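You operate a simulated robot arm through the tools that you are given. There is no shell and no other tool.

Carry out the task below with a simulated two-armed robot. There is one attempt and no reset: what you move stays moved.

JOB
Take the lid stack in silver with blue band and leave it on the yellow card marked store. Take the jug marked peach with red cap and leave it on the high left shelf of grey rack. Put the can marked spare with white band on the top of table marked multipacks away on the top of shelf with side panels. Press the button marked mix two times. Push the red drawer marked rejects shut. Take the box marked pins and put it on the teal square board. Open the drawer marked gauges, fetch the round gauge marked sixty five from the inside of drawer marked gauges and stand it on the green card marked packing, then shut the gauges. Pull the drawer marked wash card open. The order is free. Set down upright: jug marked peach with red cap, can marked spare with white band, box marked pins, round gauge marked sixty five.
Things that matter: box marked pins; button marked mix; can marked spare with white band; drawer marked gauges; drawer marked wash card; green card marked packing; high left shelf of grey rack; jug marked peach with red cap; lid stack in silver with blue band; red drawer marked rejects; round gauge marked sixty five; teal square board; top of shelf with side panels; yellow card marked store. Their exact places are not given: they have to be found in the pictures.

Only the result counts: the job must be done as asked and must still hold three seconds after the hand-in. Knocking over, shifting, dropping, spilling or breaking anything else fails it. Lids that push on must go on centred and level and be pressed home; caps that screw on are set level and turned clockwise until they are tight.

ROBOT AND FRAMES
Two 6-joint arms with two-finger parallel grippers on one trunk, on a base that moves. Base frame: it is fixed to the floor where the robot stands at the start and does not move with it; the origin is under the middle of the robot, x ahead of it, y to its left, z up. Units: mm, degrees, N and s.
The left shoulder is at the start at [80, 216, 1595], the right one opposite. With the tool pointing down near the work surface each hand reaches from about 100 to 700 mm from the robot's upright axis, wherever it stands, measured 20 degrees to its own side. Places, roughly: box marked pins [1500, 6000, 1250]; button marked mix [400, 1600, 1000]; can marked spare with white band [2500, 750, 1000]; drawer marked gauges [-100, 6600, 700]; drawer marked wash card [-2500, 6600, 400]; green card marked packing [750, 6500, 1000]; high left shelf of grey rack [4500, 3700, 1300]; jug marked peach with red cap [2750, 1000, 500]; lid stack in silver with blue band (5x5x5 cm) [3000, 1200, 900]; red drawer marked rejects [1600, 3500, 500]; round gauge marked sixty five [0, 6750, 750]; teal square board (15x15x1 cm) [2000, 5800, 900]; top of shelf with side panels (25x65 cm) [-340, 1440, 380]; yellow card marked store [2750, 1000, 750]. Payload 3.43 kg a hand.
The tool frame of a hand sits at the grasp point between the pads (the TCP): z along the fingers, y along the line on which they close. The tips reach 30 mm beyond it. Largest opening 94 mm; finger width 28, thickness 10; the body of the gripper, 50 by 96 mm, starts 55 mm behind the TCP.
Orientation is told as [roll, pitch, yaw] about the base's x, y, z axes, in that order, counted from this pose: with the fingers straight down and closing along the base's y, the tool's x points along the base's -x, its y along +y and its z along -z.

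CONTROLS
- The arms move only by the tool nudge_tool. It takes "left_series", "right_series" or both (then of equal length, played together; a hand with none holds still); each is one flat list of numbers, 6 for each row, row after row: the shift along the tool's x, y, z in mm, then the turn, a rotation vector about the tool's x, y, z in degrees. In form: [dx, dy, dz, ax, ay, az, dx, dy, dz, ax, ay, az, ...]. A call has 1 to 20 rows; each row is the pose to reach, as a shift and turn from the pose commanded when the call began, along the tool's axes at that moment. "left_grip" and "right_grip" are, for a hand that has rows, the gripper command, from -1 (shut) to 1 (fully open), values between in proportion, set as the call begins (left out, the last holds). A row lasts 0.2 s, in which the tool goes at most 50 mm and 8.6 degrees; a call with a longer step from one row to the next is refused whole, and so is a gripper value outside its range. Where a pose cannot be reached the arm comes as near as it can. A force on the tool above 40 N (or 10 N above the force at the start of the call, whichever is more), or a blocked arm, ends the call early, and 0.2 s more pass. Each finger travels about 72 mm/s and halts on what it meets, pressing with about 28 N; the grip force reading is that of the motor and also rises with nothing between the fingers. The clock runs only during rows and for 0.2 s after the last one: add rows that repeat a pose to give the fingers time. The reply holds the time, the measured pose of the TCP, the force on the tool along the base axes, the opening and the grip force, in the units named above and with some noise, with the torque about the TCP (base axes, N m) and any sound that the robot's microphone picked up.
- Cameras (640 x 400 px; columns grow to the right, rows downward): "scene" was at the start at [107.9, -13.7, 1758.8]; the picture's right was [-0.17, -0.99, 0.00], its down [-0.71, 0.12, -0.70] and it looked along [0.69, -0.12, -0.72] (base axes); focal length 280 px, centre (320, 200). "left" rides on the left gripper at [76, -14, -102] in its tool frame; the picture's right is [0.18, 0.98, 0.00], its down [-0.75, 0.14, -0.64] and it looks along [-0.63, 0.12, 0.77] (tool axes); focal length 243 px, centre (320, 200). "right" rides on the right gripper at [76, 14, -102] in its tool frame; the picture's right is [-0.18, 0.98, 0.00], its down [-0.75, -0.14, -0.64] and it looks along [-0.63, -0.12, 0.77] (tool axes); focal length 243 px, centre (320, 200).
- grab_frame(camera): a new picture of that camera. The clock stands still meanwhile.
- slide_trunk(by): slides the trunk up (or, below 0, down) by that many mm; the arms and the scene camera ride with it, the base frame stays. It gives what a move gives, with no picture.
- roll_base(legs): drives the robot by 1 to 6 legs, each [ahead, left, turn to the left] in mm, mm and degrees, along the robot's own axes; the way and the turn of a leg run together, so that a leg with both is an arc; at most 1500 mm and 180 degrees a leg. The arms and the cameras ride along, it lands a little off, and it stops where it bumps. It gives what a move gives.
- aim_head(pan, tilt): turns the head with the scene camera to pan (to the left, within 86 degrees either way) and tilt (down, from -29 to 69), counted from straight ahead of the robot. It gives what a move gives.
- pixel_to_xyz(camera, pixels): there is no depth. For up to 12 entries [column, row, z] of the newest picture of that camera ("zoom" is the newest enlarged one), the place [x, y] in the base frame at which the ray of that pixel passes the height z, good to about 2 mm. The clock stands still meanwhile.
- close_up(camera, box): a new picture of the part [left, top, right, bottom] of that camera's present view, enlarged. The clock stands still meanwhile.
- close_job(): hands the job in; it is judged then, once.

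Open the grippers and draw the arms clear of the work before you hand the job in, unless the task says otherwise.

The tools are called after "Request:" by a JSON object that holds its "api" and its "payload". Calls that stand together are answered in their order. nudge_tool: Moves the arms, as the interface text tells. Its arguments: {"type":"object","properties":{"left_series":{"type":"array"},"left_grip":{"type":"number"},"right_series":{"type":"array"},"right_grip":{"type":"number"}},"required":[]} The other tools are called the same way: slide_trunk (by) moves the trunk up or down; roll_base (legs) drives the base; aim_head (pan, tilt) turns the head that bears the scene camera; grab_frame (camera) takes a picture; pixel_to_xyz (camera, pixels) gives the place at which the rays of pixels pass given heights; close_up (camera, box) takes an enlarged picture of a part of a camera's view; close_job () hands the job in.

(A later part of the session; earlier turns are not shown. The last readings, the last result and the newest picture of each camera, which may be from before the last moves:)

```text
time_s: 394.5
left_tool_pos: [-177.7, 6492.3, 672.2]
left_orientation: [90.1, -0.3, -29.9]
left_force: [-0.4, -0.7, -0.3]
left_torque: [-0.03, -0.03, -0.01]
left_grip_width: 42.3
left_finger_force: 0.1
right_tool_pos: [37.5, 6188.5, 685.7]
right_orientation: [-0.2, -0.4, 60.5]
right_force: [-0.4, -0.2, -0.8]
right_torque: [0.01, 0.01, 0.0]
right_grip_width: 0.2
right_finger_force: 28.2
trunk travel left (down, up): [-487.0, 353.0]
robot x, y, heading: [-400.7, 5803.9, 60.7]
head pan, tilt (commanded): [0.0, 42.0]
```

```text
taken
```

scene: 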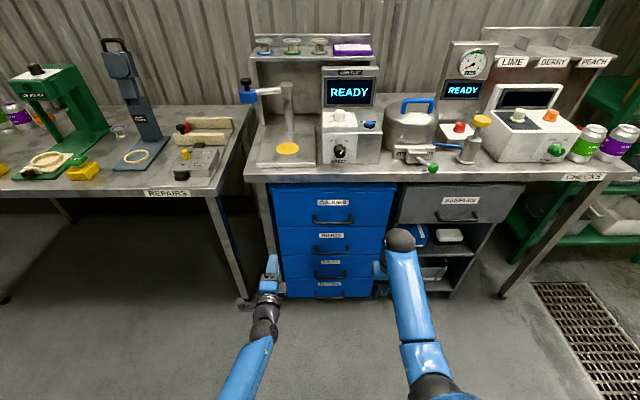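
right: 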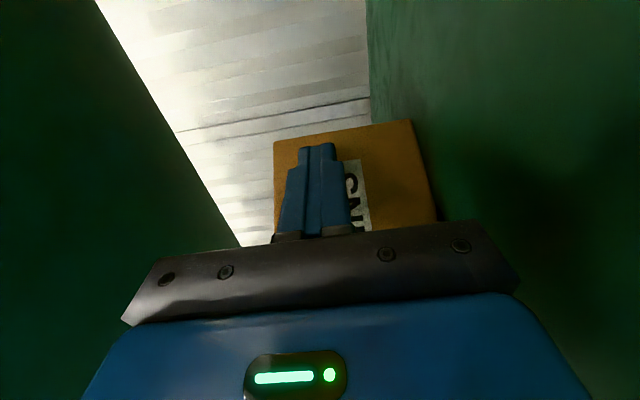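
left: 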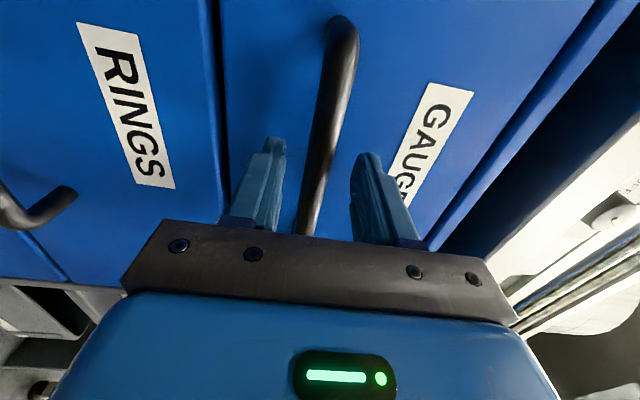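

The bar is between the fingers. I close the gripper on the handle.

Request:
{"api": "nudge_tool", "payload": {"left_series": [0, 0, 0, 0, 0, 0, 0, 0, 0, 0, 0, 0, 0, 0, 0, 0, 0, 0, 0, 0, 0, 0, 0, 0], "left_grip": -1}}

Request:
{"api": "grab_frame", "payload": {"camera": "left"}}

```text
time_s: 395.5
left_tool_pos: [-176.9, 6492.5, 668.7]
left_orientation: [89.9, -0.1, -29.8]
left_force: [-2.0, -3.3, -11.5]
left_torque: [0.18, 0.55, -0.01]
left_grip_width: 13.7
left_finger_force: 45.4
right_tool_pos: [38.2, 6188.9, 685.1]
right_orientation: [-0.2, -0.3, 60.4]
right_force: [0.0, 0.4, -0.8]
right_torque: [-0.02, -0.03, 0.02]
right_grip_width: 0.0
right_finger_force: 28.4
trunk travel left (down, up): [-487.0, 353.0]
robot x, y, heading: [-402.9, 5804.4, 60.5]
head pan, tilt (commanded): [0.0, 42.0]
```

```text
taken
```

left: 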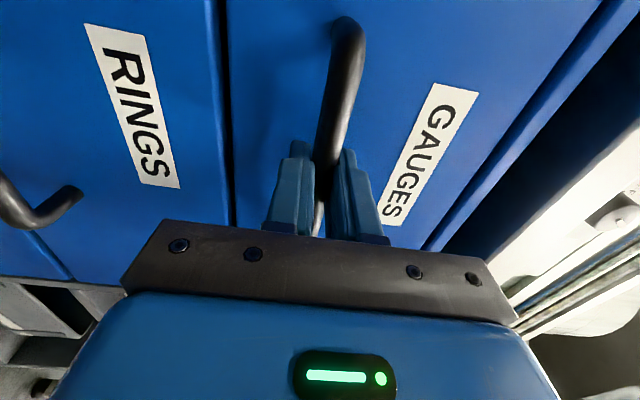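

The handle is gripped (13.7 mm). I pull by driving the base straight back 150 mm.

Request:
{"api": "roll_base", "payload": {"legs": [[-150, 0, 0]]}}

Request:
{"api": "grab_frame", "payload": {"camera": "scene"}}

```text
time_s: 396.9
left_tool_pos: [-248.4, 6362.2, 668.4]
left_orientation: [89.8, -0.2, -29.9]
left_force: [6.2, -3.1, -19.2]
left_torque: [0.21, 0.26, 0.08]
left_grip_width: 13.9
left_finger_force: 45.4
right_tool_pos: [-33.0, 6059.6, 683.8]
right_orientation: [-0.2, -0.2, 60.4]
right_force: [1.0, -0.7, 0.5]
right_torque: [0.0, -0.01, 0.02]
right_grip_width: 0.1
right_finger_force: 28.0
trunk travel left (down, up): [-487.0, 353.0]
robot x, y, heading: [-471.7, 5676.2, 60.4]
head pan, tilt (commanded): [0.0, 42.0]
```

```text
taken
```

scene: 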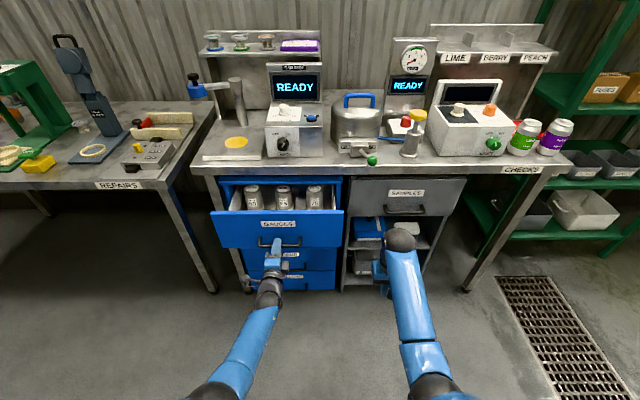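

The drawer opens and three round gauges are visible at (253–315,195). I pull another 140 mm.

Request:
{"api": "roll_base", "payload": {"legs": [[-140, 0, 0]]}}

Request:
{"api": "grab_frame", "payload": {"camera": "scene"}}

Request:
{"api": "close_up", "payload": {"camera": "scene", "box": [200, 140, 360, 260]}}

```text
time_s: 398.2
left_tool_pos: [-317.2, 6239.6, 668.5]
left_orientation: [89.9, -0.1, -30.0]
left_force: [8.4, -4.2, -13.6]
left_torque: [0.18, 0.12, 0.08]
left_grip_width: 13.9
left_finger_force: 45.4
right_tool_pos: [-104.0, 5936.8, 684.5]
right_orientation: [-0.1, -0.3, 60.4]
right_force: [-0.3, 0.3, 0.5]
right_torque: [0.02, 0.0, -0.05]
right_grip_width: 0.0
right_finger_force: 28.2
trunk travel left (down, up): [-487.0, 353.0]
robot x, y, heading: [-538.8, 5551.7, 60.8]
head pan, tilt (commanded): [0.0, 42.0]
```

```text
taken
```

scene: 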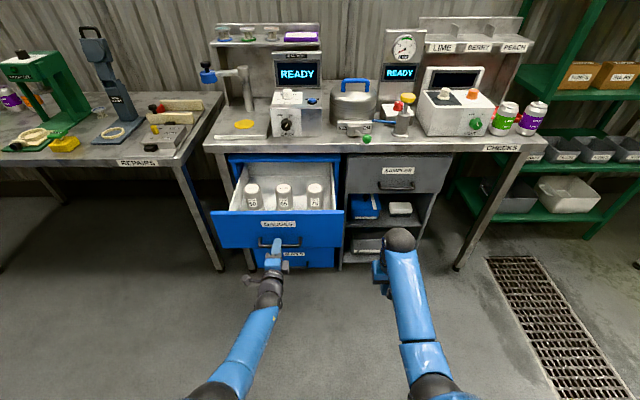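

```text
3.33 times, centred on (280, 200) of scene
```

zoom: 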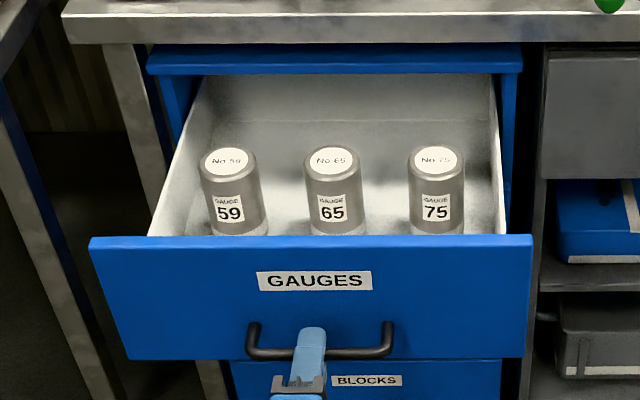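

Gauge 65 is the middle one. I measure its top and base positions.

Request:
{"api": "pixel_to_xyz", "payload": {"camera": "zoom", "pixels": [[331, 160, 740], [331, 160, 760], [331, 160, 720], [337, 233, 640], [337, 233, 660], [304, 165, 740], [360, 165, 740], [250, 40, 880], [250, 40, 860], [97, 240, 740], [530, 237, 740]]}}

```text
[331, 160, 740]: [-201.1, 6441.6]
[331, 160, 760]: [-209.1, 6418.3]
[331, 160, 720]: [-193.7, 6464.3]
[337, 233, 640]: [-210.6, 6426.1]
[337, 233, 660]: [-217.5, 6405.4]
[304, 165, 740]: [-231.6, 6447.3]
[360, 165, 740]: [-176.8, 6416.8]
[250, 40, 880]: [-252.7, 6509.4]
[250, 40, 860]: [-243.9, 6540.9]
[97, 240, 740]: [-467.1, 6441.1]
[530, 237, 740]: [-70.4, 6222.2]
```

The gauge is only ~40 mm in front of the bench edge, so I pull the drawer another 100 mm.

Request:
{"api": "roll_base", "payload": {"legs": [[-100, 0, 0]]}}

Request:
{"api": "close_up", "payload": {"camera": "scene", "box": [200, 120, 360, 250]}}

```text
time_s: 399.2
left_tool_pos: [-342.2, 6194.7, 670.5]
left_orientation: [89.4, -0.2, -30.2]
left_force: [2.7, -0.1, -9.8]
left_torque: [-0.08, 0.31, 1.38]
left_grip_width: 13.7
left_finger_force: 44.8
right_tool_pos: [-128.9, 5892.3, 686.5]
right_orientation: [-0.2, -0.4, 60.4]
right_force: [-0.3, 0.1, -0.4]
right_torque: [0.03, 0.02, 0.03]
right_grip_width: 0.1
right_finger_force: 27.5
trunk travel left (down, up): [-487.0, 353.0]
robot x, y, heading: [-567.4, 5503.9, 60.5]
head pan, tilt (commanded): [0.0, 42.0]
stopped in leg 1: the force on the tool passed its limit at 127 N (the readings are from after the stop); the commanded pose is now the measured one
```

```text
3.08 times, centred on (280, 185) of scene
```

zoom: 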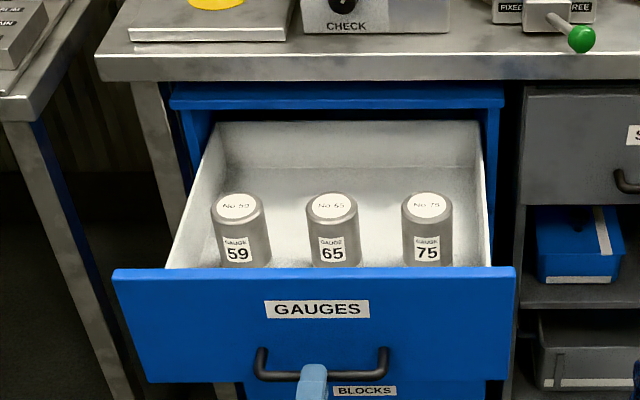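

The drawer reached its stop (open ≈340 mm). I open the fingers and draw the left hand back from the handle.

Request:
{"api": "nudge_tool", "payload": {"left_series": [0, 0, 0, 0, 0, 0, 0, 0, 0, 0, 0, 0, 0, 0, 0, 0, 0, 0, 0, 0, -30, 0, 0, 0, 0, 0, -70, 0, 0, 0, 0, 0, -70, 0, 0, 0], "left_grip": 0}}

Request:
{"api": "roll_base", "payload": {"legs": [[-60, 0, 0], [0, -700, 0]]}}

Request:
{"api": "slide_trunk", "payload": {"by": 350}}

Request:
{"api": "aim_head", "payload": {"pan": 0, "tilt": 25}}

Request:
{"api": "grab_frame", "payload": {"camera": "scene"}}

```text
time_s: 400.6
left_tool_pos: [-376.3, 6134.7, 670.9]
left_orientation: [89.8, -0.1, -30.2]
left_force: [-0.4, 0.2, 1.1]
left_torque: [0.01, -0.03, 0.02]
left_grip_width: 47.1
left_finger_force: 0.1
right_tool_pos: [-127.9, 5891.4, 686.2]
right_orientation: [-0.1, -0.5, 60.4]
right_force: [-0.3, 0.0, -0.1]
right_torque: [-0.03, 0.02, 0.05]
right_grip_width: 0.0
right_finger_force: 28.2
trunk travel left (down, up): [-487.0, 353.0]
robot x, y, heading: [-566.8, 5506.6, 60.5]
head pan, tilt (commanded): [0.0, 42.0]
```

```text
time_s: 405.0
left_tool_pos: [198.9, 5739.1, 671.9]
left_orientation: [89.8, -0.1, -30.0]
left_force: [-0.3, -0.2, 0.2]
left_torque: [-0.01, 0.06, 0.04]
left_grip_width: 47.0
left_finger_force: 0.1
right_tool_pos: [448.4, 5497.8, 686.9]
right_orientation: [-0.2, -0.3, 60.5]
right_force: [0.7, 0.7, 0.8]
right_torque: [0.02, -0.02, 0.0]
right_grip_width: 0.0
right_finger_force: 27.9
trunk travel left (down, up): [-487.0, 353.0]
robot x, y, heading: [7.4, 5112.1, 60.4]
head pan, tilt (commanded): [0.0, 42.0]
```

```text
time_s: 408.4
left_tool_pos: [199.1, 5740.8, 1022.6]
left_orientation: [89.7, -0.2, -30.0]
left_force: [1.1, -0.1, -0.2]
left_torque: [-0.02, 0.01, 0.0]
left_grip_width: 47.0
left_finger_force: 0.0
right_tool_pos: [448.7, 5497.5, 1036.7]
right_orientation: [-0.1, -0.4, 60.4]
right_force: [-0.2, 0.3, 0.3]
right_torque: [-0.02, 0.0, 0.0]
right_grip_width: 0.1
right_finger_force: 27.6
trunk travel left (down, up): [-837.0, 3.0]
robot x, y, heading: [10.2, 5111.7, 60.6]
head pan, tilt (commanded): [0.0, 42.0]
```

```text
time_s: 409.2
left_tool_pos: [199.4, 5739.9, 1022.7]
left_orientation: [89.8, -0.1, -30.0]
left_force: [1.0, -0.5, 0.5]
left_torque: [0.03, 0.01, -0.01]
left_grip_width: 47.0
left_finger_force: 0.1
right_tool_pos: [447.8, 5497.8, 1036.2]
right_orientation: [-0.3, -0.3, 60.5]
right_force: [0.4, 0.0, 0.4]
right_torque: [0.03, 0.03, -0.01]
right_grip_width: 0.0
right_finger_force: 28.2
trunk travel left (down, up): [-837.0, 3.0]
robot x, y, heading: [9.2, 5112.5, 60.6]
head pan, tilt (commanded): [0.0, 25.0]
```

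```text
taken
```

scene: 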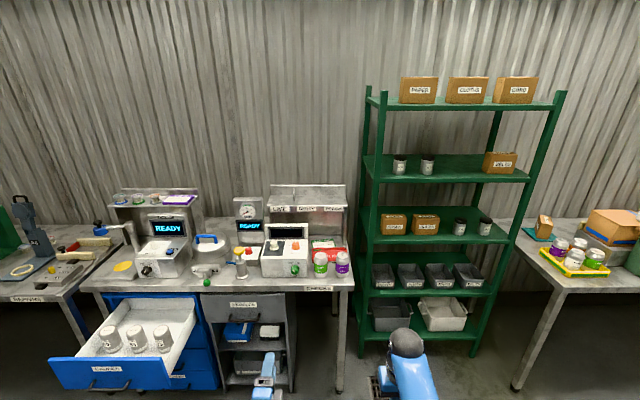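

I move closer to the right end of the CHECKS bench to see the green card.

Request:
{"api": "roll_base", "payload": {"legs": [[480, 0, 0]]}}

Request:
{"api": "aim_head", "payload": {"pan": 8, "tilt": 38}}

Request:
{"api": "grab_frame", "payload": {"camera": "scene"}}

Request:
{"api": "close_up", "payload": {"camera": "scene", "box": [180, 90, 360, 240]}}

```text
time_s: 412.1
left_tool_pos: [433.7, 6158.1, 1023.6]
left_orientation: [89.8, -0.1, -30.1]
left_force: [-0.9, 0.1, 0.2]
left_torque: [0.0, 0.03, -0.02]
left_grip_width: 46.7
left_finger_force: 0.1
right_tool_pos: [683.2, 5915.3, 1037.4]
right_orientation: [-0.2, -0.6, 60.5]
right_force: [0.6, 0.5, 0.4]
right_torque: [-0.02, -0.01, -0.01]
right_grip_width: 0.0
right_finger_force: 28.3
trunk travel left (down, up): [-837.0, 3.0]
robot x, y, heading: [244.1, 5530.8, 60.8]
head pan, tilt (commanded): [0.0, 25.0]
```

```text
time_s: 412.8
left_tool_pos: [435.9, 6158.2, 1021.9]
left_orientation: [89.8, -0.1, -29.9]
left_force: [0.3, 0.0, 0.7]
left_torque: [0.0, 0.02, 0.01]
left_grip_width: 47.1
left_finger_force: 0.1
right_tool_pos: [681.8, 5915.6, 1036.8]
right_orientation: [-0.2, -0.4, 60.5]
right_force: [0.5, -0.2, 0.7]
right_torque: [0.0, 0.01, 0.02]
right_grip_width: 0.0
right_finger_force: 28.1
trunk travel left (down, up): [-837.0, 3.0]
robot x, y, heading: [243.4, 5527.1, 60.8]
head pan, tilt (commanded): [8.0, 38.0]
```

```text
taken
```

scene: 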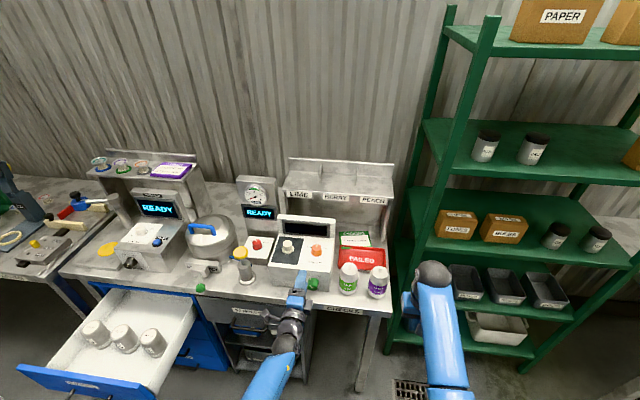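

```text
2.67 times, centred on (270, 165) of scene
```

zoom: 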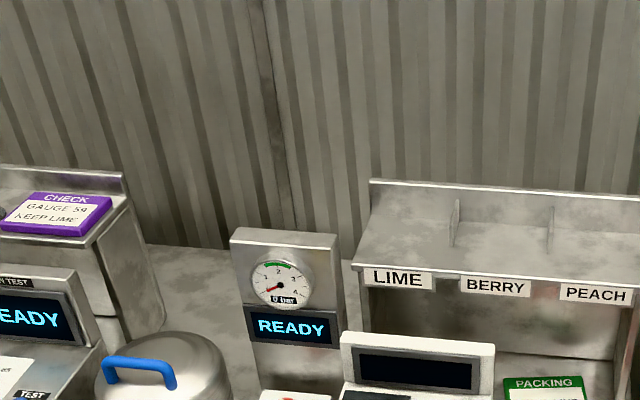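

Request:
{"api": "close_up", "payload": {"camera": "scene", "box": [270, 150, 410, 310]}}

Request:
{"api": "close_up", "payload": {"camera": "scene", "box": [70, 290, 190, 370]}}

```text
2.50 times, centred on (340, 230) of scene
```

zoom: 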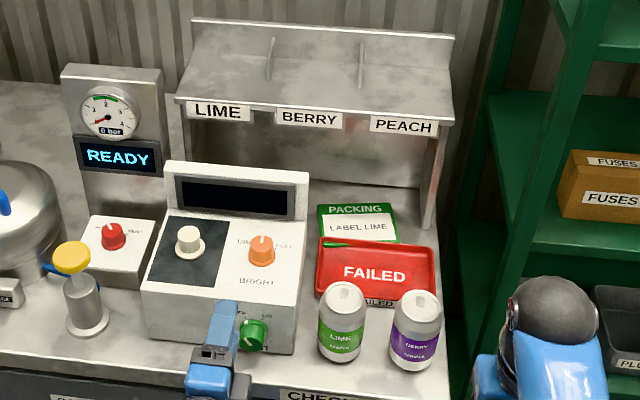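

```text
5.00 times, centred on (130, 330) of scene
```

zoom: 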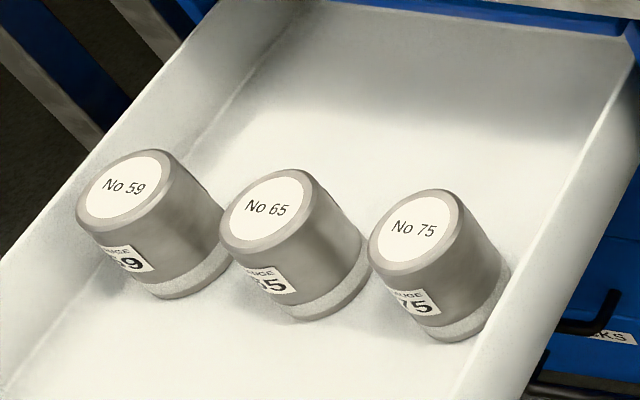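

I query the card corners and the overhead shelf's front edge at possible heights.

Request:
{"api": "pixel_to_xyz", "payload": {"camera": "scene", "pixels": [[339, 233, 885], [367, 231.5, 885], [371, 246, 885], [341, 248, 885], [285, 188, 1100], [285, 188, 1150], [285, 188, 1200], [394, 199, 1150], [350, 270, 885], [378, 277, 885]]}}

Request:
{"api": "slide_trunk", "payload": {"by": -300}}

Request:
{"api": "grab_frame", "payload": {"camera": "scene"}}

Request:
{"api": "close_up", "payload": {"camera": "scene", "box": [270, 80, 410, 240]}}

```text
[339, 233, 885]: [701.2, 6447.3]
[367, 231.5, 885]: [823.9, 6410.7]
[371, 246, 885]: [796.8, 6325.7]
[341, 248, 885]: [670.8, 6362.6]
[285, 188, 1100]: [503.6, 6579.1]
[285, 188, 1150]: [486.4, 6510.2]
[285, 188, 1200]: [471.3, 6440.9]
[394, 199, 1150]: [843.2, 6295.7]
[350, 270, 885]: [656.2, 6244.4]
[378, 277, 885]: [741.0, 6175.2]
```

```text
time_s: 414.4
left_tool_pos: [434.8, 6158.6, 905.1]
left_orientation: [92.5, -0.1, -29.5]
left_force: [-11.1, -26.6, 26.3]
left_torque: [0.08, 0.28, 0.3]
left_grip_width: 31.4
left_finger_force: 0.3
right_tool_pos: [680.5, 5910.1, 900.3]
right_orientation: [0.0, -0.9, 60.6]
right_force: [-0.1, 1.0, 0.1]
right_torque: [-0.01, 0.0, 0.02]
right_grip_width: 0.0
right_finger_force: 27.6
trunk travel left (down, up): [-698.0, 142.0]
robot x, y, heading: [247.1, 5532.4, 60.8]
head pan, tilt (commanded): [8.0, 38.0]
stopped: the force on the tool passed its limit at 45 N (the readings are from after the stop); the commanded pose is now the measured one
```

```text
taken
```

scene: 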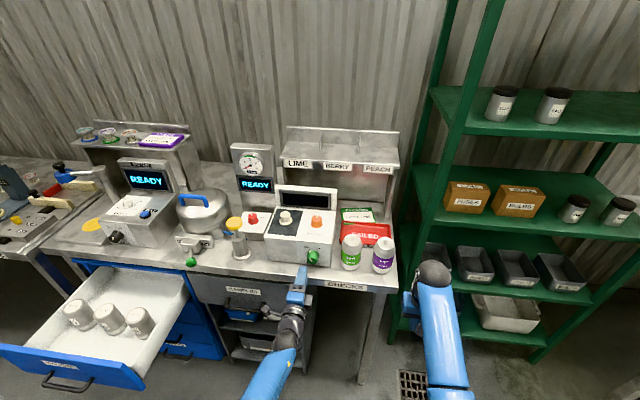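

```text
2.50 times, centred on (340, 160) of scene
```

zoom: 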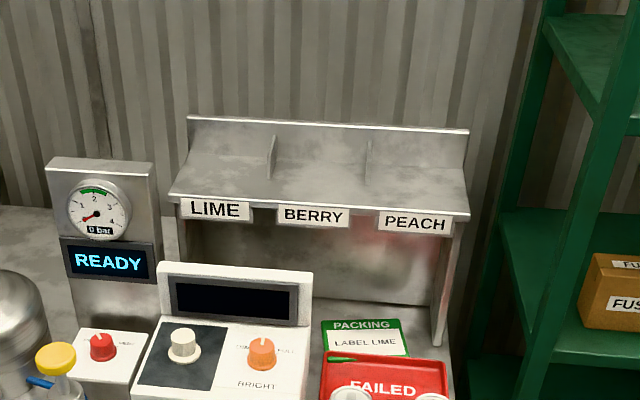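

The left fingertips came down on the bench edge (force 45 N). I raise the trunk at once and check the device positions.

Request:
{"api": "slide_trunk", "payload": {"by": 140}}

Request:
{"api": "grab_frame", "payload": {"camera": "left"}}

Request:
{"api": "close_up", "payload": {"camera": "scene", "box": [180, 190, 420, 330]}}

```text
time_s: 416.0
left_tool_pos: [436.1, 6162.2, 1035.6]
left_orientation: [91.4, -0.1, -29.7]
left_force: [0.9, 1.5, 0.1]
left_torque: [-0.02, -0.03, 0.0]
left_grip_width: 47.1
left_finger_force: 0.0
right_tool_pos: [684.3, 5914.9, 1037.6]
right_orientation: [-0.2, -0.4, 60.5]
right_force: [-0.4, 0.2, -0.3]
right_torque: [0.02, 0.04, 0.01]
right_grip_width: 0.1
right_finger_force: 27.6
trunk travel left (down, up): [-838.0, 2.0]
robot x, y, heading: [245.2, 5532.0, 60.4]
head pan, tilt (commanded): [8.0, 38.0]
```

```text
taken
```

left: 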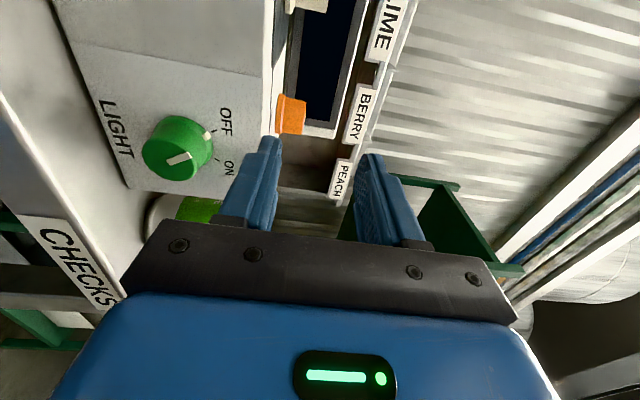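

```text
2.67 times, centred on (300, 260) of scene
```

zoom: 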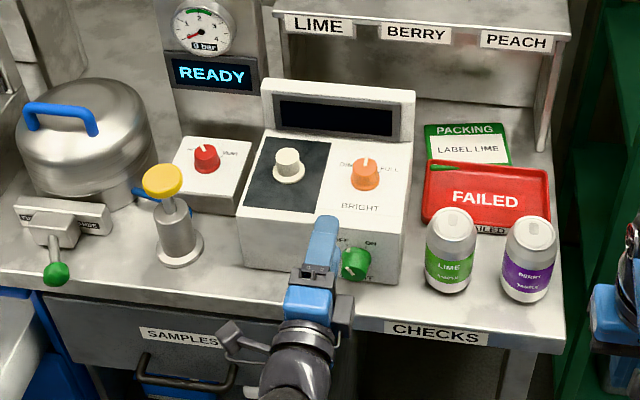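

Everything seems in place. The overhead shelf's front edge is at z≈1140, t≈5940, so I'll use a 45° tilted grasp for the gauge. I back off and restore the left hand to a compact downward pose.

Request:
{"api": "roll_base", "payload": {"legs": [[-350, 0, 0]]}}

Request:
{"api": "nudge_tool", "payload": {"left_series": [0, 0, 0, 0, 0, -8.2, 0, 0, 0, 0, 0, -16.4, 0, 0, 0, 0, 0, -24.6, 0, 0, 0, 0, 0, -32.8, 0, 0, 0, 0, 0, -41, 0, 0, 0, 0, 0, -49.2, 0, 0, 0, 0, 0, -57.4, 0, 0, 0, 0, 0, -65.6, 0, 0, 0, 0, 0, -73.8, 0, 0, 0, 0, 0, -82, 0, 0, 0, 0, 0, -90, 0, 0, 0, 0, 0, -90], "left_grip": 1}}

Request:
{"api": "nudge_tool", "payload": {"left_series": [0, 0, 0, 0, 8.2, 0, 0, 0, 0, 0, 16.4, 0, 0, 0, 0, 0, 24.6, 0, 0, 0, 0, 0, 32.8, 0, 0, 0, 0, 0, 41, 0, 0, 0, 0, 0, 49.2, 0, 0, 0, 0, 0, 57.4, 0, 0, 0, 0, 0, 65.6, 0, 0, 0, 0, 0, 73.8, 0, 0, 0, 0, 0, 82, 0, 0, 0, 0, 0, 90, 0, 0, 0, 0, 0, 90, 0]}}

Request:
{"api": "nudge_tool", "payload": {"left_series": [45, 0, 0, 0, 0, 0, 90, 0, 0, 0, 0, 0, 135, 0, 0, 0, 0, 0, 180, 20, 0, 0, 0, 0, 200, 50, 0, 0, 0, 0, 200, 80, 0, 0, 0, 0, 200, 80, 0, 0, 0, 0]}}

```text
time_s: 418.3
left_tool_pos: [268.9, 5863.4, 1034.0]
left_orientation: [91.3, -0.1, -29.6]
left_force: [-0.1, 0.1, 0.0]
left_torque: [0.02, -0.02, -0.01]
left_grip_width: 47.1
left_finger_force: 0.0
right_tool_pos: [515.3, 5616.9, 1036.8]
right_orientation: [-0.2, -0.3, 60.6]
right_force: [-0.2, 0.5, -0.4]
right_torque: [-0.02, -0.02, -0.03]
right_grip_width: 0.0
right_finger_force: 28.3
trunk travel left (down, up): [-838.0, 2.0]
robot x, y, heading: [76.6, 5226.3, 60.6]
head pan, tilt (commanded): [8.0, 38.0]
```

```text
time_s: 420.9
left_tool_pos: [268.0, 5863.4, 1037.0]
left_orientation: [-170.0, -88.5, -129.5]
left_force: [-0.5, 0.3, 0.6]
left_torque: [-0.01, -0.02, 0.06]
left_grip_width: 94.1
left_finger_force: 0.1
right_tool_pos: [513.7, 5616.3, 1038.0]
right_orientation: [-0.3, -0.5, 60.6]
right_force: [0.6, 0.0, -1.2]
right_torque: [0.0, 0.02, -0.03]
right_grip_width: 0.0
right_finger_force: 27.8
trunk travel left (down, up): [-838.0, 2.0]
robot x, y, heading: [77.5, 5227.3, 60.6]
head pan, tilt (commanded): [8.0, 38.0]
```

```text
time_s: 423.5
left_tool_pos: [267.0, 5863.5, 1036.1]
left_orientation: [-0.1, -1.4, 60.3]
left_force: [0.5, -0.6, -0.2]
left_torque: [0.02, -0.01, -0.02]
left_grip_width: 94.1
left_finger_force: 0.0
left hand out of reach, approached as far as the arm can: row 2
right_tool_pos: [514.0, 5615.3, 1038.2]
right_orientation: [-0.2, -0.5, 60.6]
right_force: [0.1, 0.1, 0.3]
right_torque: [-0.04, 0.01, 0.0]
right_grip_width: 0.0
right_finger_force: 27.8
trunk travel left (down, up): [-838.0, 2.0]
robot x, y, heading: [73.1, 5224.2, 60.7]
head pan, tilt (commanded): [8.0, 38.0]
```

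```text
time_s: 425.1
left_tool_pos: [101.1, 5730.8, 1032.4]
left_orientation: [0.0, -1.6, 60.4]
left_force: [-0.5, 0.4, 0.0]
left_torque: [-0.02, -0.01, 0.02]
left_grip_width: 94.1
left_finger_force: 0.0
right_tool_pos: [515.1, 5615.9, 1036.8]
right_orientation: [-0.2, -0.4, 60.7]
right_force: [-0.1, -0.3, -0.4]
right_torque: [0.02, 0.01, -0.02]
right_grip_width: 0.0
right_finger_force: 28.3
trunk travel left (down, up): [-838.0, 2.0]
robot x, y, heading: [76.0, 5227.5, 60.7]
head pan, tilt (commanded): [8.0, 38.0]
```

Now the right hand: I pitch it 45° forward with the gripper open, then drive to the open drawer.

Request:
{"api": "nudge_tool", "payload": {"right_series": [0, 0, 0, 0, -7.5, 0, 0, 0, 0, 0, -15, 0, 0, 0, 0, 0, -22.5, 0, 0, 0, 0, 0, -30, 0, 0, 0, 0, 0, -37.5, 0, 0, 0, 0, 0, -45, 0, 0, 0, 0, 0, -45, 0], "right_grip": 1}}

Request:
{"api": "roll_base", "payload": {"legs": [[0, 1030, 0], [270, 0, 0]]}}

Request:
{"api": "aim_head", "payload": {"pan": 0, "tilt": 50}}

Request:
{"api": "grab_frame", "payload": {"camera": "scene"}}

```text
time_s: 426.7
left_tool_pos: [99.1, 5731.2, 1030.9]
left_orientation: [0.0, -1.5, 60.3]
left_force: [-0.1, 0.0, 0.4]
left_torque: [-0.03, -0.01, -0.01]
left_grip_width: 94.1
left_finger_force: 0.0
right_tool_pos: [514.0, 5614.8, 1038.4]
right_orientation: [-0.3, -45.5, 60.8]
right_force: [0.6, -0.5, 0.0]
right_torque: [-0.02, 0.0, -0.01]
right_grip_width: 93.9
right_finger_force: 0.1
trunk travel left (down, up): [-838.0, 2.0]
robot x, y, heading: [76.1, 5229.5, 60.8]
head pan, tilt (commanded): [8.0, 38.0]
```

```text
time_s: 433.5
left_tool_pos: [-661.4, 6468.7, 1033.7]
left_orientation: [-0.1, -1.7, 60.4]
left_force: [0.8, -0.4, 0.1]
left_torque: [0.03, -0.01, -0.02]
left_grip_width: 94.1
left_finger_force: 0.0
right_tool_pos: [-247.6, 6354.0, 1038.2]
right_orientation: [-0.3, -45.6, 60.7]
right_force: [-0.3, -0.6, -0.1]
right_torque: [0.02, 0.0, 0.0]
right_grip_width: 94.0
right_finger_force: 0.0
trunk travel left (down, up): [-838.0, 2.0]
robot x, y, heading: [-681.2, 5966.4, 60.8]
head pan, tilt (commanded): [8.0, 38.0]
```

```text
time_s: 434.3
left_tool_pos: [-660.3, 6471.7, 1031.4]
left_orientation: [-0.1, -1.5, 60.2]
left_force: [-0.8, -0.4, -0.1]
left_torque: [0.01, -0.01, -0.03]
left_grip_width: 94.0
left_finger_force: 0.0
right_tool_pos: [-246.0, 6356.2, 1038.4]
right_orientation: [-0.3, -45.4, 60.7]
right_force: [0.1, 0.8, -1.2]
right_torque: [0.01, 0.0, 0.0]
right_grip_width: 94.1
right_finger_force: 0.0
trunk travel left (down, up): [-838.0, 2.0]
robot x, y, heading: [-685.5, 5969.3, 60.5]
head pan, tilt (commanded): [0.0, 50.0]
```

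```text
taken
```

scene: 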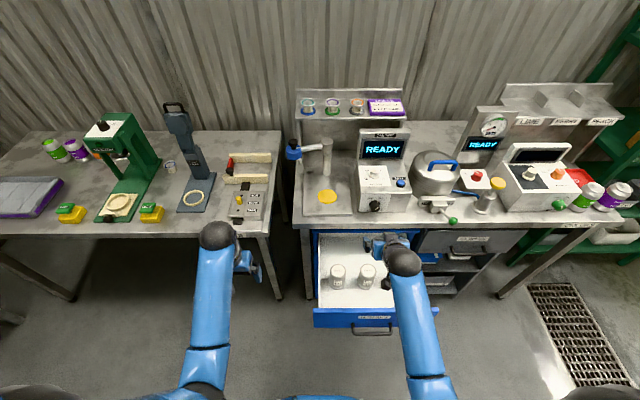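

I measure gauge 65 again from here (at about (367,275)).

Request:
{"api": "close_up", "payload": {"camera": "scene", "box": [305, 220, 445, 340]}}

Request:
{"api": "pixel_to_xyz", "payload": {"camera": "zoom", "pixels": [[288, 205, 720], [288, 205, 740], [282, 314, 640], [282, 314, 660], [150, 205, 730], [150, 314, 640], [120, 400, 745], [300, 398, 745], [100, 20, 880]]}}

```text
3.33 times, centred on (375, 280) of scene
```

zoom: 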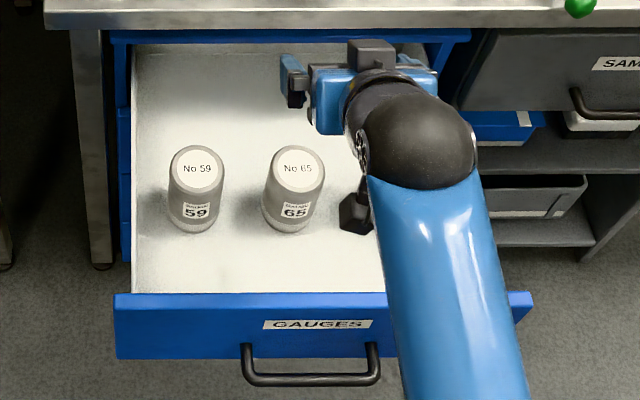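

```text
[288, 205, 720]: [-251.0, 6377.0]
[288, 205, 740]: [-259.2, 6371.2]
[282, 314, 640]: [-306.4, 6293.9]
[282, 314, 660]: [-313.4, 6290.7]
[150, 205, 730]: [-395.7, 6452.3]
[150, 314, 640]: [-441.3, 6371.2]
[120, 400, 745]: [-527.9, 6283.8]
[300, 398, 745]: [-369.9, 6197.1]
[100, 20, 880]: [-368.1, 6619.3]
```

The gauge 65 top is at zoom (297,168), base front at (288,231). I query those.

Request:
{"api": "pixel_to_xyz", "payload": {"camera": "zoom", "pixels": [[297, 168, 720], [297, 168, 730], [297, 168, 740], [288, 231, 630], [288, 231, 640], [288, 231, 650], [197, 168, 730], [272, 165, 730], [323, 165, 730], [300, 297, 745], [100, 292, 745], [530, 292, 745], [300, 25, 850]]}}

```text
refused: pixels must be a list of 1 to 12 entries
```

Request:
{"api": "pixel_to_xyz", "payload": {"camera": "zoom", "pixels": [[297, 168, 720], [297, 168, 730], [297, 168, 740], [288, 231, 630], [288, 231, 640], [288, 231, 650], [197, 168, 730], [272, 165, 730], [323, 165, 730], [300, 297, 745], [300, 25, 850], [300, 25, 880]]}}

```text
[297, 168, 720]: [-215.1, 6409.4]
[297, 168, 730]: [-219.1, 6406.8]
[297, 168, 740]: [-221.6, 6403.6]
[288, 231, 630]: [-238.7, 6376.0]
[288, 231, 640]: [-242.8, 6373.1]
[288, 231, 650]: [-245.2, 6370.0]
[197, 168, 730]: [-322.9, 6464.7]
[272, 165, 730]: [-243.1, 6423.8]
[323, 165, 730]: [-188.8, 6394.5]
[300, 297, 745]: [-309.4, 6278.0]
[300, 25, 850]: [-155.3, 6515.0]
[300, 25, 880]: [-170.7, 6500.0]
```

Gauge 65: axis at n≈−3338, t≈5470, top z≈733. I lower the trunk 150 mm and move the tilted right hand to a pre-grasp point above-front of the gauge.

Request:
{"api": "slide_trunk", "payload": {"by": -150}}

Request:
{"api": "nudge_tool", "payload": {"right_series": [32, 3.4, 27, 0, 0, 0, 64, 3.4, 54, 0, 0, 0, 95, 3.4, 80, 0, 0, 0, 95, 3.4, 80, 0, 0, 0]}}

Request:
{"api": "grab_frame", "payload": {"camera": "right"}}

Request:
{"api": "close_up", "payload": {"camera": "scene", "box": [285, 160, 465, 310]}}

```text
time_s: 436.0
left_tool_pos: [-660.9, 6469.8, 881.3]
left_orientation: [-0.1, -1.5, 60.2]
left_force: [-0.5, -0.2, -0.2]
left_torque: [0.03, -0.02, 0.0]
left_grip_width: 94.0
left_finger_force: 0.1
right_tool_pos: [-245.8, 6356.9, 888.6]
right_orientation: [-0.3, -45.4, 60.6]
right_force: [-0.1, 0.6, 0.4]
right_torque: [-0.01, -0.01, 0.01]
right_grip_width: 93.7
right_finger_force: 0.0
trunk travel left (down, up): [-688.0, 152.0]
robot x, y, heading: [-684.3, 5969.6, 60.6]
head pan, tilt (commanded): [0.0, 50.0]
```

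```text
time_s: 437.0
left_tool_pos: [-659.7, 6471.6, 882.1]
left_orientation: [-0.1, -1.5, 60.4]
left_force: [-0.3, -0.4, -0.1]
left_torque: [-0.01, 0.02, 0.01]
left_grip_width: 94.2
left_finger_force: 0.1
right_tool_pos: [-253.3, 6349.5, 763.5]
right_orientation: [-0.2, -45.4, 60.7]
right_force: [-0.3, 0.0, -0.3]
right_torque: [-0.03, 0.03, 0.0]
right_grip_width: 93.8
right_finger_force: 0.0
trunk travel left (down, up): [-688.0, 152.0]
robot x, y, heading: [-683.0, 5970.7, 60.5]
head pan, tilt (commanded): [0.0, 50.0]
```

```text
taken
```

right: 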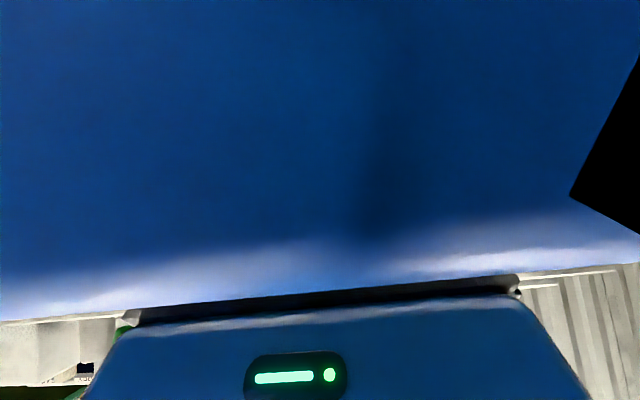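

```text
2.67 times, centred on (375, 235) of scene
```

zoom: 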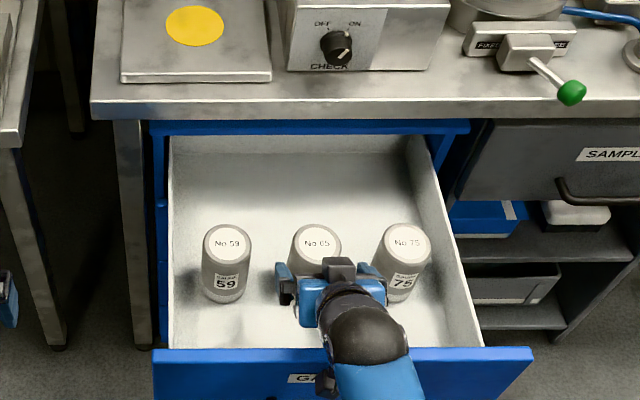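

The hand camera is right at the drawer's front panel, so I must come in vertically. I go up 100 mm, forward 64 mm, and then descend straight onto the gauge.

Request:
{"api": "nudge_tool", "payload": {"right_series": [-24, 0, -24, 0, 0, 0, -48, 0, -48, 0, 0, 0, -71, 0, -71, 0, 0, 0, -94, 0, -48, 0, 0, 0, -116, 0, -26, 0, 0, 0, -116, 0, -26, 0, 0, 0]}}

Request:
{"api": "grab_frame", "payload": {"camera": "right"}}

Request:
{"api": "close_up", "payload": {"camera": "scene", "box": [285, 160, 465, 310]}}

```text
time_s: 438.4
left_tool_pos: [-661.3, 6470.9, 881.5]
left_orientation: [-0.1, -1.5, 60.3]
left_force: [-0.7, -0.1, 0.0]
left_torque: [0.0, 0.01, -0.02]
left_grip_width: 94.2
left_finger_force: 0.0
right_tool_pos: [-222.6, 6404.1, 865.8]
right_orientation: [-0.3, -45.6, 60.7]
right_force: [0.0, -0.3, 0.1]
right_torque: [-0.04, 0.0, 0.02]
right_grip_width: 94.2
right_finger_force: 0.0
trunk travel left (down, up): [-688.0, 152.0]
robot x, y, heading: [-681.0, 5972.8, 60.6]
head pan, tilt (commanded): [0.0, 50.0]
```

```text
taken
```

right: 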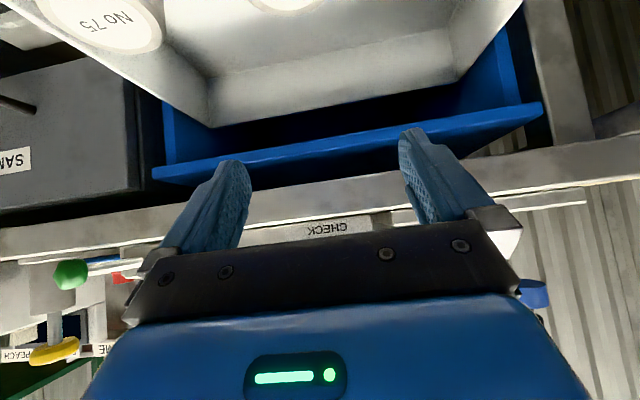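

```text
2.67 times, centred on (375, 235) of scene
```

zoom: 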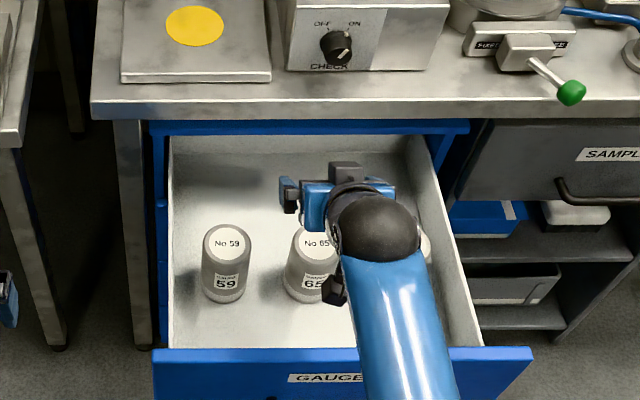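

The hand is right above gauge 65 (n −3338, t 5470). I descend vertically to z≈760, check, then on to 700.

Request:
{"api": "nudge_tool", "payload": {"right_series": [25, 0, 25, 0, 0, 0, 50, 0, 49, 0, 0, 0, 75, 0, 74, 0, 0, 0, 75, 0, 74, 0, 0, 0]}}

Request:
{"api": "grab_frame", "payload": {"camera": "right"}}

Request:
{"api": "close_up", "payload": {"camera": "scene", "box": [285, 160, 465, 310]}}

```text
time_s: 439.4
left_tool_pos: [-659.8, 6471.9, 881.4]
left_orientation: [-0.1, -1.6, 60.3]
left_force: [0.2, -0.6, -0.4]
left_torque: [-0.02, 0.0, 0.0]
left_grip_width: 93.9
left_finger_force: 0.1
right_tool_pos: [-222.7, 6403.6, 759.6]
right_orientation: [-0.3, -45.5, 60.7]
right_force: [0.2, -0.4, 1.0]
right_torque: [-0.05, 0.04, -0.04]
right_grip_width: 94.1
right_finger_force: 0.0
trunk travel left (down, up): [-688.0, 152.0]
robot x, y, heading: [-683.3, 5969.1, 60.5]
head pan, tilt (commanded): [0.0, 50.0]
```

```text
taken
```

right: 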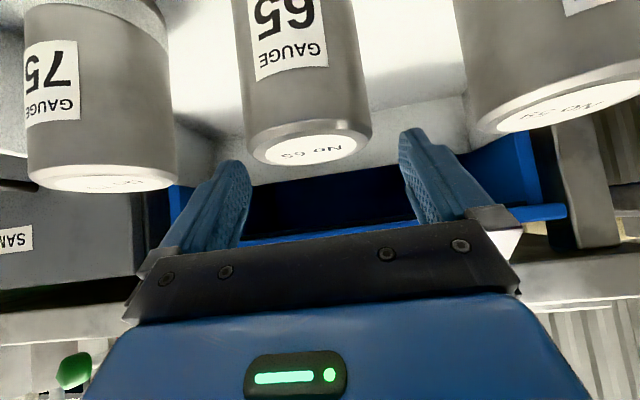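

```text
2.67 times, centred on (375, 235) of scene
```

zoom: 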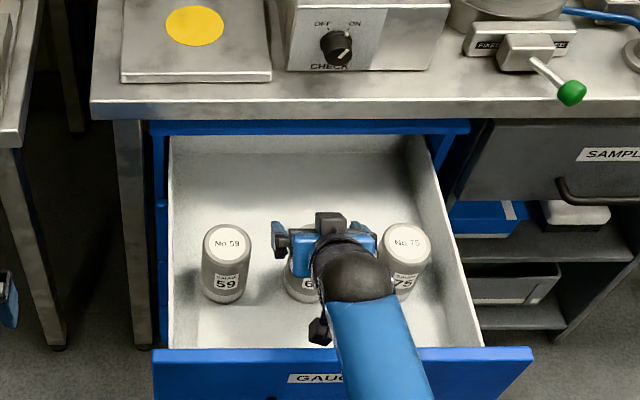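

Gauge 65 is between the fingers. I shift 3 mm right, 4 mm forward and descend the last 60 mm.

Request:
{"api": "nudge_tool", "payload": {"right_series": [-2.8, -3, 2.8, 0, 0, 0, 12, -3, 17, 0, 0, 0, 26, -3, 31, 0, 0, 0, 40, -3, 45, 0, 0, 0, 40, -3, 45, 0, 0, 0]}}

Request:
{"api": "grab_frame", "payload": {"camera": "right"}}

```text
time_s: 440.8
left_tool_pos: [-660.6, 6470.1, 881.5]
left_orientation: [-0.2, -1.5, 60.2]
left_force: [0.8, 0.5, -0.5]
left_torque: [-0.02, 0.0, 0.02]
left_grip_width: 93.9
left_finger_force: 0.2
right_tool_pos: [-214.4, 6411.2, 706.3]
right_orientation: [-0.3, -46.3, 60.6]
right_force: [0.5, -1.0, 25.5]
right_torque: [-3.17, 2.08, 0.06]
right_grip_width: 93.9
right_finger_force: 0.0
trunk travel left (down, up): [-688.0, 152.0]
robot x, y, heading: [-682.9, 5971.4, 60.2]
head pan, tilt (commanded): [0.0, 50.0]
stopped in row 5 (right hand): the force on the tool passed its limit at 42 N (the readings are from after the stop); the commanded pose is now the measured one
```

```text
taken
```

right: 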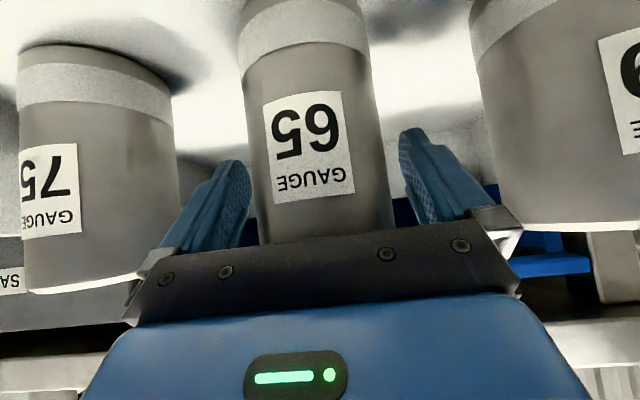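

The hand's camera touches the drawer's front wall (contact ~148 mm behind the TCP). I raise 5 mm to relieve it and grip here at z≈711.

Request:
{"api": "nudge_tool", "payload": {"right_series": [-3.6, 0, -3.5, 0, 0, 0, -3.6, 0, -3.5, 0, 0, 0, -3.6, 0, -3.5, 0, 0, 0]}}

Request:
{"api": "nudge_tool", "payload": {"right_series": [0, 0, 0, 0, 0, 0, 0, 0, 0, 0, 0, 0, 0, 0, 0, 0, 0, 0, 0, 0, 0, 0, 0, 0], "right_grip": -1}}

Request:
{"api": "grab_frame", "payload": {"camera": "right"}}

```text
time_s: 441.6
left_tool_pos: [-659.0, 6472.0, 881.0]
left_orientation: [-0.2, -1.5, 60.3]
left_force: [0.6, 0.5, -1.1]
left_torque: [0.0, 0.0, 0.0]
left_grip_width: 94.1
left_finger_force: 0.0
right_tool_pos: [-216.3, 6408.7, 707.6]
right_orientation: [-0.3, -45.7, 60.7]
right_force: [0.0, -1.1, 1.2]
right_torque: [0.01, 0.0, 0.05]
right_grip_width: 94.1
right_finger_force: 0.0
trunk travel left (down, up): [-688.0, 152.0]
robot x, y, heading: [-681.4, 5971.3, 60.3]
head pan, tilt (commanded): [0.0, 50.0]
```

```text
time_s: 442.6
left_tool_pos: [-659.6, 6471.6, 882.0]
left_orientation: [-0.2, -1.4, 60.2]
left_force: [0.1, 0.1, -0.1]
left_torque: [-0.03, 0.03, 0.01]
left_grip_width: 93.8
left_finger_force: 0.2
right_tool_pos: [-214.7, 6407.4, 707.8]
right_orientation: [-0.3, -45.8, 60.7]
right_force: [-0.1, 0.3, -0.2]
right_torque: [0.04, 0.05, -0.04]
right_grip_width: 69.9
right_finger_force: 28.8
trunk travel left (down, up): [-688.0, 152.0]
robot x, y, heading: [-684.5, 5969.6, 60.8]
head pan, tilt (commanded): [0.0, 50.0]
```

```text
taken
```

right: 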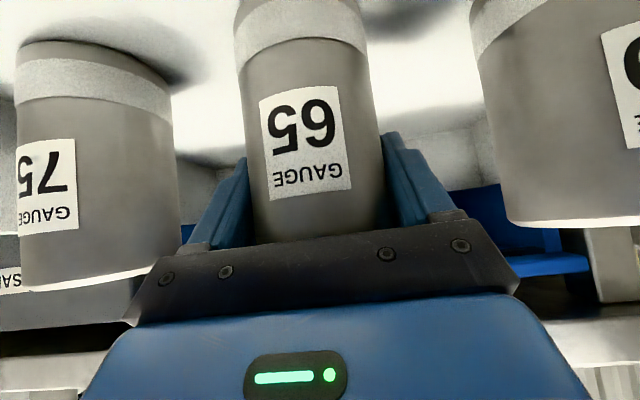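

Gauge 65 is gripped (69.9 mm). I lift it straight up 180 mm out of the drawer.

Request:
{"api": "nudge_tool", "payload": {"right_series": [-14, 0, -14, 0, 0, 0, -43, 0, -42, 0, 0, 0, -72, 0, -70, 0, 0, 0, -100, 0, -98, 0, 0, 0, -128, 0, -126, 0, 0, 0, -128, 0, -126, 0, 0, 0]}}

Request:
{"api": "grab_frame", "payload": {"camera": "scene"}}

Request:
{"api": "grab_frame", "payload": {"camera": "right"}}

```text
time_s: 444.0
left_tool_pos: [-658.6, 6472.5, 881.6]
left_orientation: [-0.1, -1.5, 60.2]
left_force: [0.4, 0.2, -0.2]
left_torque: [0.02, 0.0, 0.04]
left_grip_width: 94.1
left_finger_force: 0.1
right_tool_pos: [-216.5, 6406.9, 888.6]
right_orientation: [-0.3, -45.8, 60.6]
right_force: [-0.1, 0.3, -2.6]
right_torque: [0.03, 0.01, 0.01]
right_grip_width: 70.1
right_finger_force: 27.4
trunk travel left (down, up): [-688.0, 152.0]
robot x, y, heading: [-681.6, 5970.9, 60.4]
head pan, tilt (commanded): [0.0, 50.0]
```

```text
taken
```

scene: 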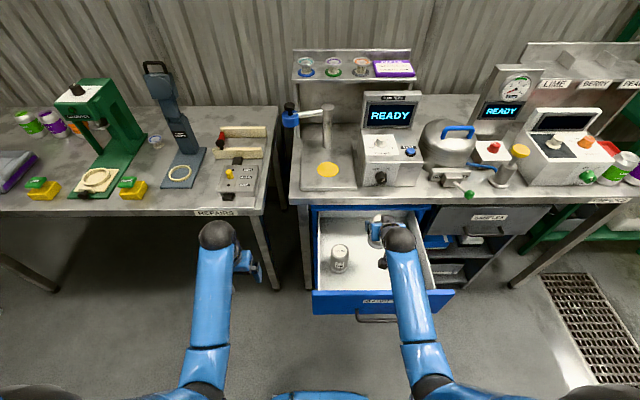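

```text
taken
```

right: 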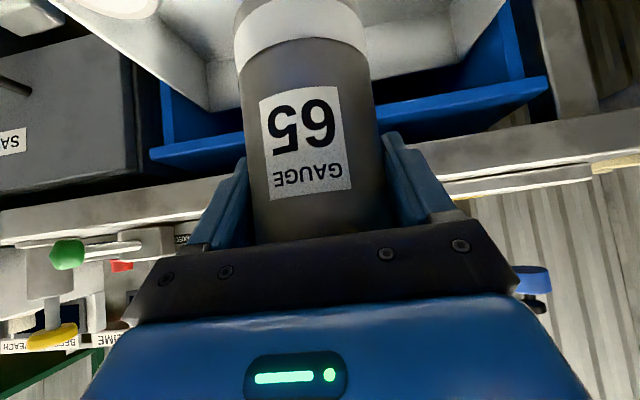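

The gauge is out of the drawer. I raise the trunk, back away, and bring the left hand up to a high horizontal pose so it clears the bench things.

Request:
{"api": "slide_trunk", "payload": {"by": 150}}

Request:
{"api": "roll_base", "payload": {"legs": [[-350, 0, 0]]}}

Request:
{"api": "nudge_tool", "payload": {"left_series": [-20, 0, 0, 0, -8, 0, -40, 0, 0, 0, -16, 0, -60, 0, 0, 0, -24, 0, -80, 0, 0, 0, -32, 0, -100, 0, 0, 0, -40, 0, -120, 0, 0, 0, -48, 0, -120, 0, -20, 0, -56, 0, -120, 0, -40, 0, -64, 0, -120, 0, -60, 0, -72, 0, -120, 0, -100, 0, -80, 0, -120, 0, -140, 0, -88.5, 0, -120, 0, -180, 0, -88.5, 0, -120, 0, -225, 0, -88.5, 0, -120, 0, -270, 0, -88.5, 0, -120, 0, -310, 0, -88.5, 0, -120, 0, -310, 0, -88.5, 0]}}

Request:
{"api": "grab_frame", "payload": {"camera": "scene"}}

```text
time_s: 445.8
left_tool_pos: [-660.2, 6472.5, 1030.7]
left_orientation: [-0.2, -1.5, 60.2]
left_force: [0.8, 0.6, 0.0]
left_torque: [0.03, 0.01, 0.0]
left_grip_width: 94.0
left_finger_force: 0.1
right_tool_pos: [-215.5, 6407.3, 1037.4]
right_orientation: [-0.3, -45.8, 60.6]
right_force: [-0.3, 0.8, -3.2]
right_torque: [0.02, -0.03, -0.03]
right_grip_width: 69.8
right_finger_force: 28.3
trunk travel left (down, up): [-838.0, 2.0]
robot x, y, heading: [-685.9, 5968.1, 60.4]
head pan, tilt (commanded): [0.0, 50.0]
```

```text
time_s: 448.0
left_tool_pos: [-830.2, 6168.7, 1030.0]
left_orientation: [0.0, -1.2, 60.4]
left_force: [0.0, 0.9, -0.2]
left_torque: [-0.05, 0.0, 0.02]
left_grip_width: 94.2
left_finger_force: 0.0
right_tool_pos: [-386.4, 6105.6, 1036.8]
right_orientation: [-0.4, -45.6, 60.9]
right_force: [0.9, -0.3, -2.5]
right_torque: [0.0, -0.03, -0.02]
right_grip_width: 69.8
right_finger_force: 28.1
trunk travel left (down, up): [-838.0, 2.0]
robot x, y, heading: [-854.6, 5666.4, 60.7]
head pan, tilt (commanded): [0.0, 50.0]
```

```text
time_s: 451.4
left_tool_pos: [-778.1, 6263.5, 1345.9]
left_orientation: [-82.9, -89.9, 143.2]
left_force: [0.5, 0.6, -0.1]
left_torque: [-0.03, 0.0, 0.0]
left_grip_width: 94.1
left_finger_force: 0.2
right_tool_pos: [-388.2, 6103.7, 1039.7]
right_orientation: [-0.3, -45.8, 60.7]
right_force: [-1.1, 0.5, -3.2]
right_torque: [-0.02, -0.02, -0.02]
right_grip_width: 69.6
right_finger_force: 26.9
trunk travel left (down, up): [-838.0, 2.0]
robot x, y, heading: [-857.4, 5665.6, 60.6]
head pan, tilt (commanded): [0.0, 50.0]
```

```text
taken
```

scene: 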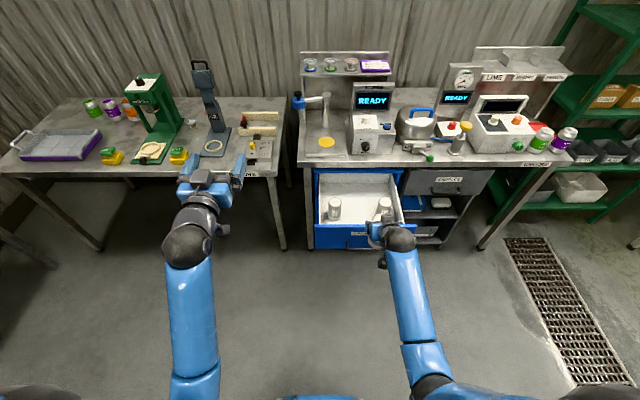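

With the present straight heading the hand camera would hit the LIME can, so I turn the hand (and gauge) 55° to the left about the vertical so that I come in from the right-front.

Request:
{"api": "nudge_tool", "payload": {"right_series": [0, 0, 0, -5, 0, -4.86, 0, 0, 0, -10, 0, -9.7, 0, 0, 0, -15, 0, -14.6, 0, 0, 0, -20, 0, -19.4, 0, 0, 0, -25, 0, -24.3, 0, 0, 0, -30, 0, -29.2, 0, 0, 0, -35, 0, -34, 0, 0, 0, -39.4, 0, -38.3, 0, 0, 0, -39.4, 0, -38.3]}}

Request:
{"api": "grab_frame", "payload": {"camera": "scene"}}

```text
time_s: 453.4
left_tool_pos: [-777.7, 6263.5, 1344.9]
left_orientation: [-80.8, -89.8, 141.1]
left_force: [0.3, 0.0, 0.0]
left_torque: [-0.02, 0.0, -0.01]
left_grip_width: 94.1
left_finger_force: 0.1
right_tool_pos: [-388.0, 6104.1, 1038.3]
right_orientation: [-0.2, -45.8, 115.8]
right_force: [0.1, -0.2, -2.7]
right_torque: [0.05, 0.0, 0.02]
right_grip_width: 69.7
right_finger_force: 27.6
trunk travel left (down, up): [-838.0, 2.0]
robot x, y, heading: [-856.9, 5664.1, 60.7]
head pan, tilt (commanded): [0.0, 50.0]
```

```text
taken
```

scene: 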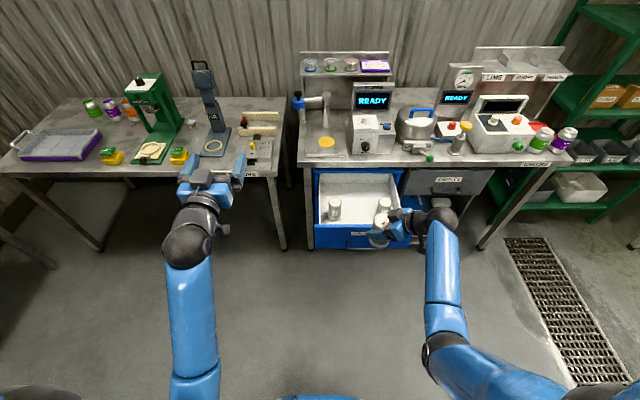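

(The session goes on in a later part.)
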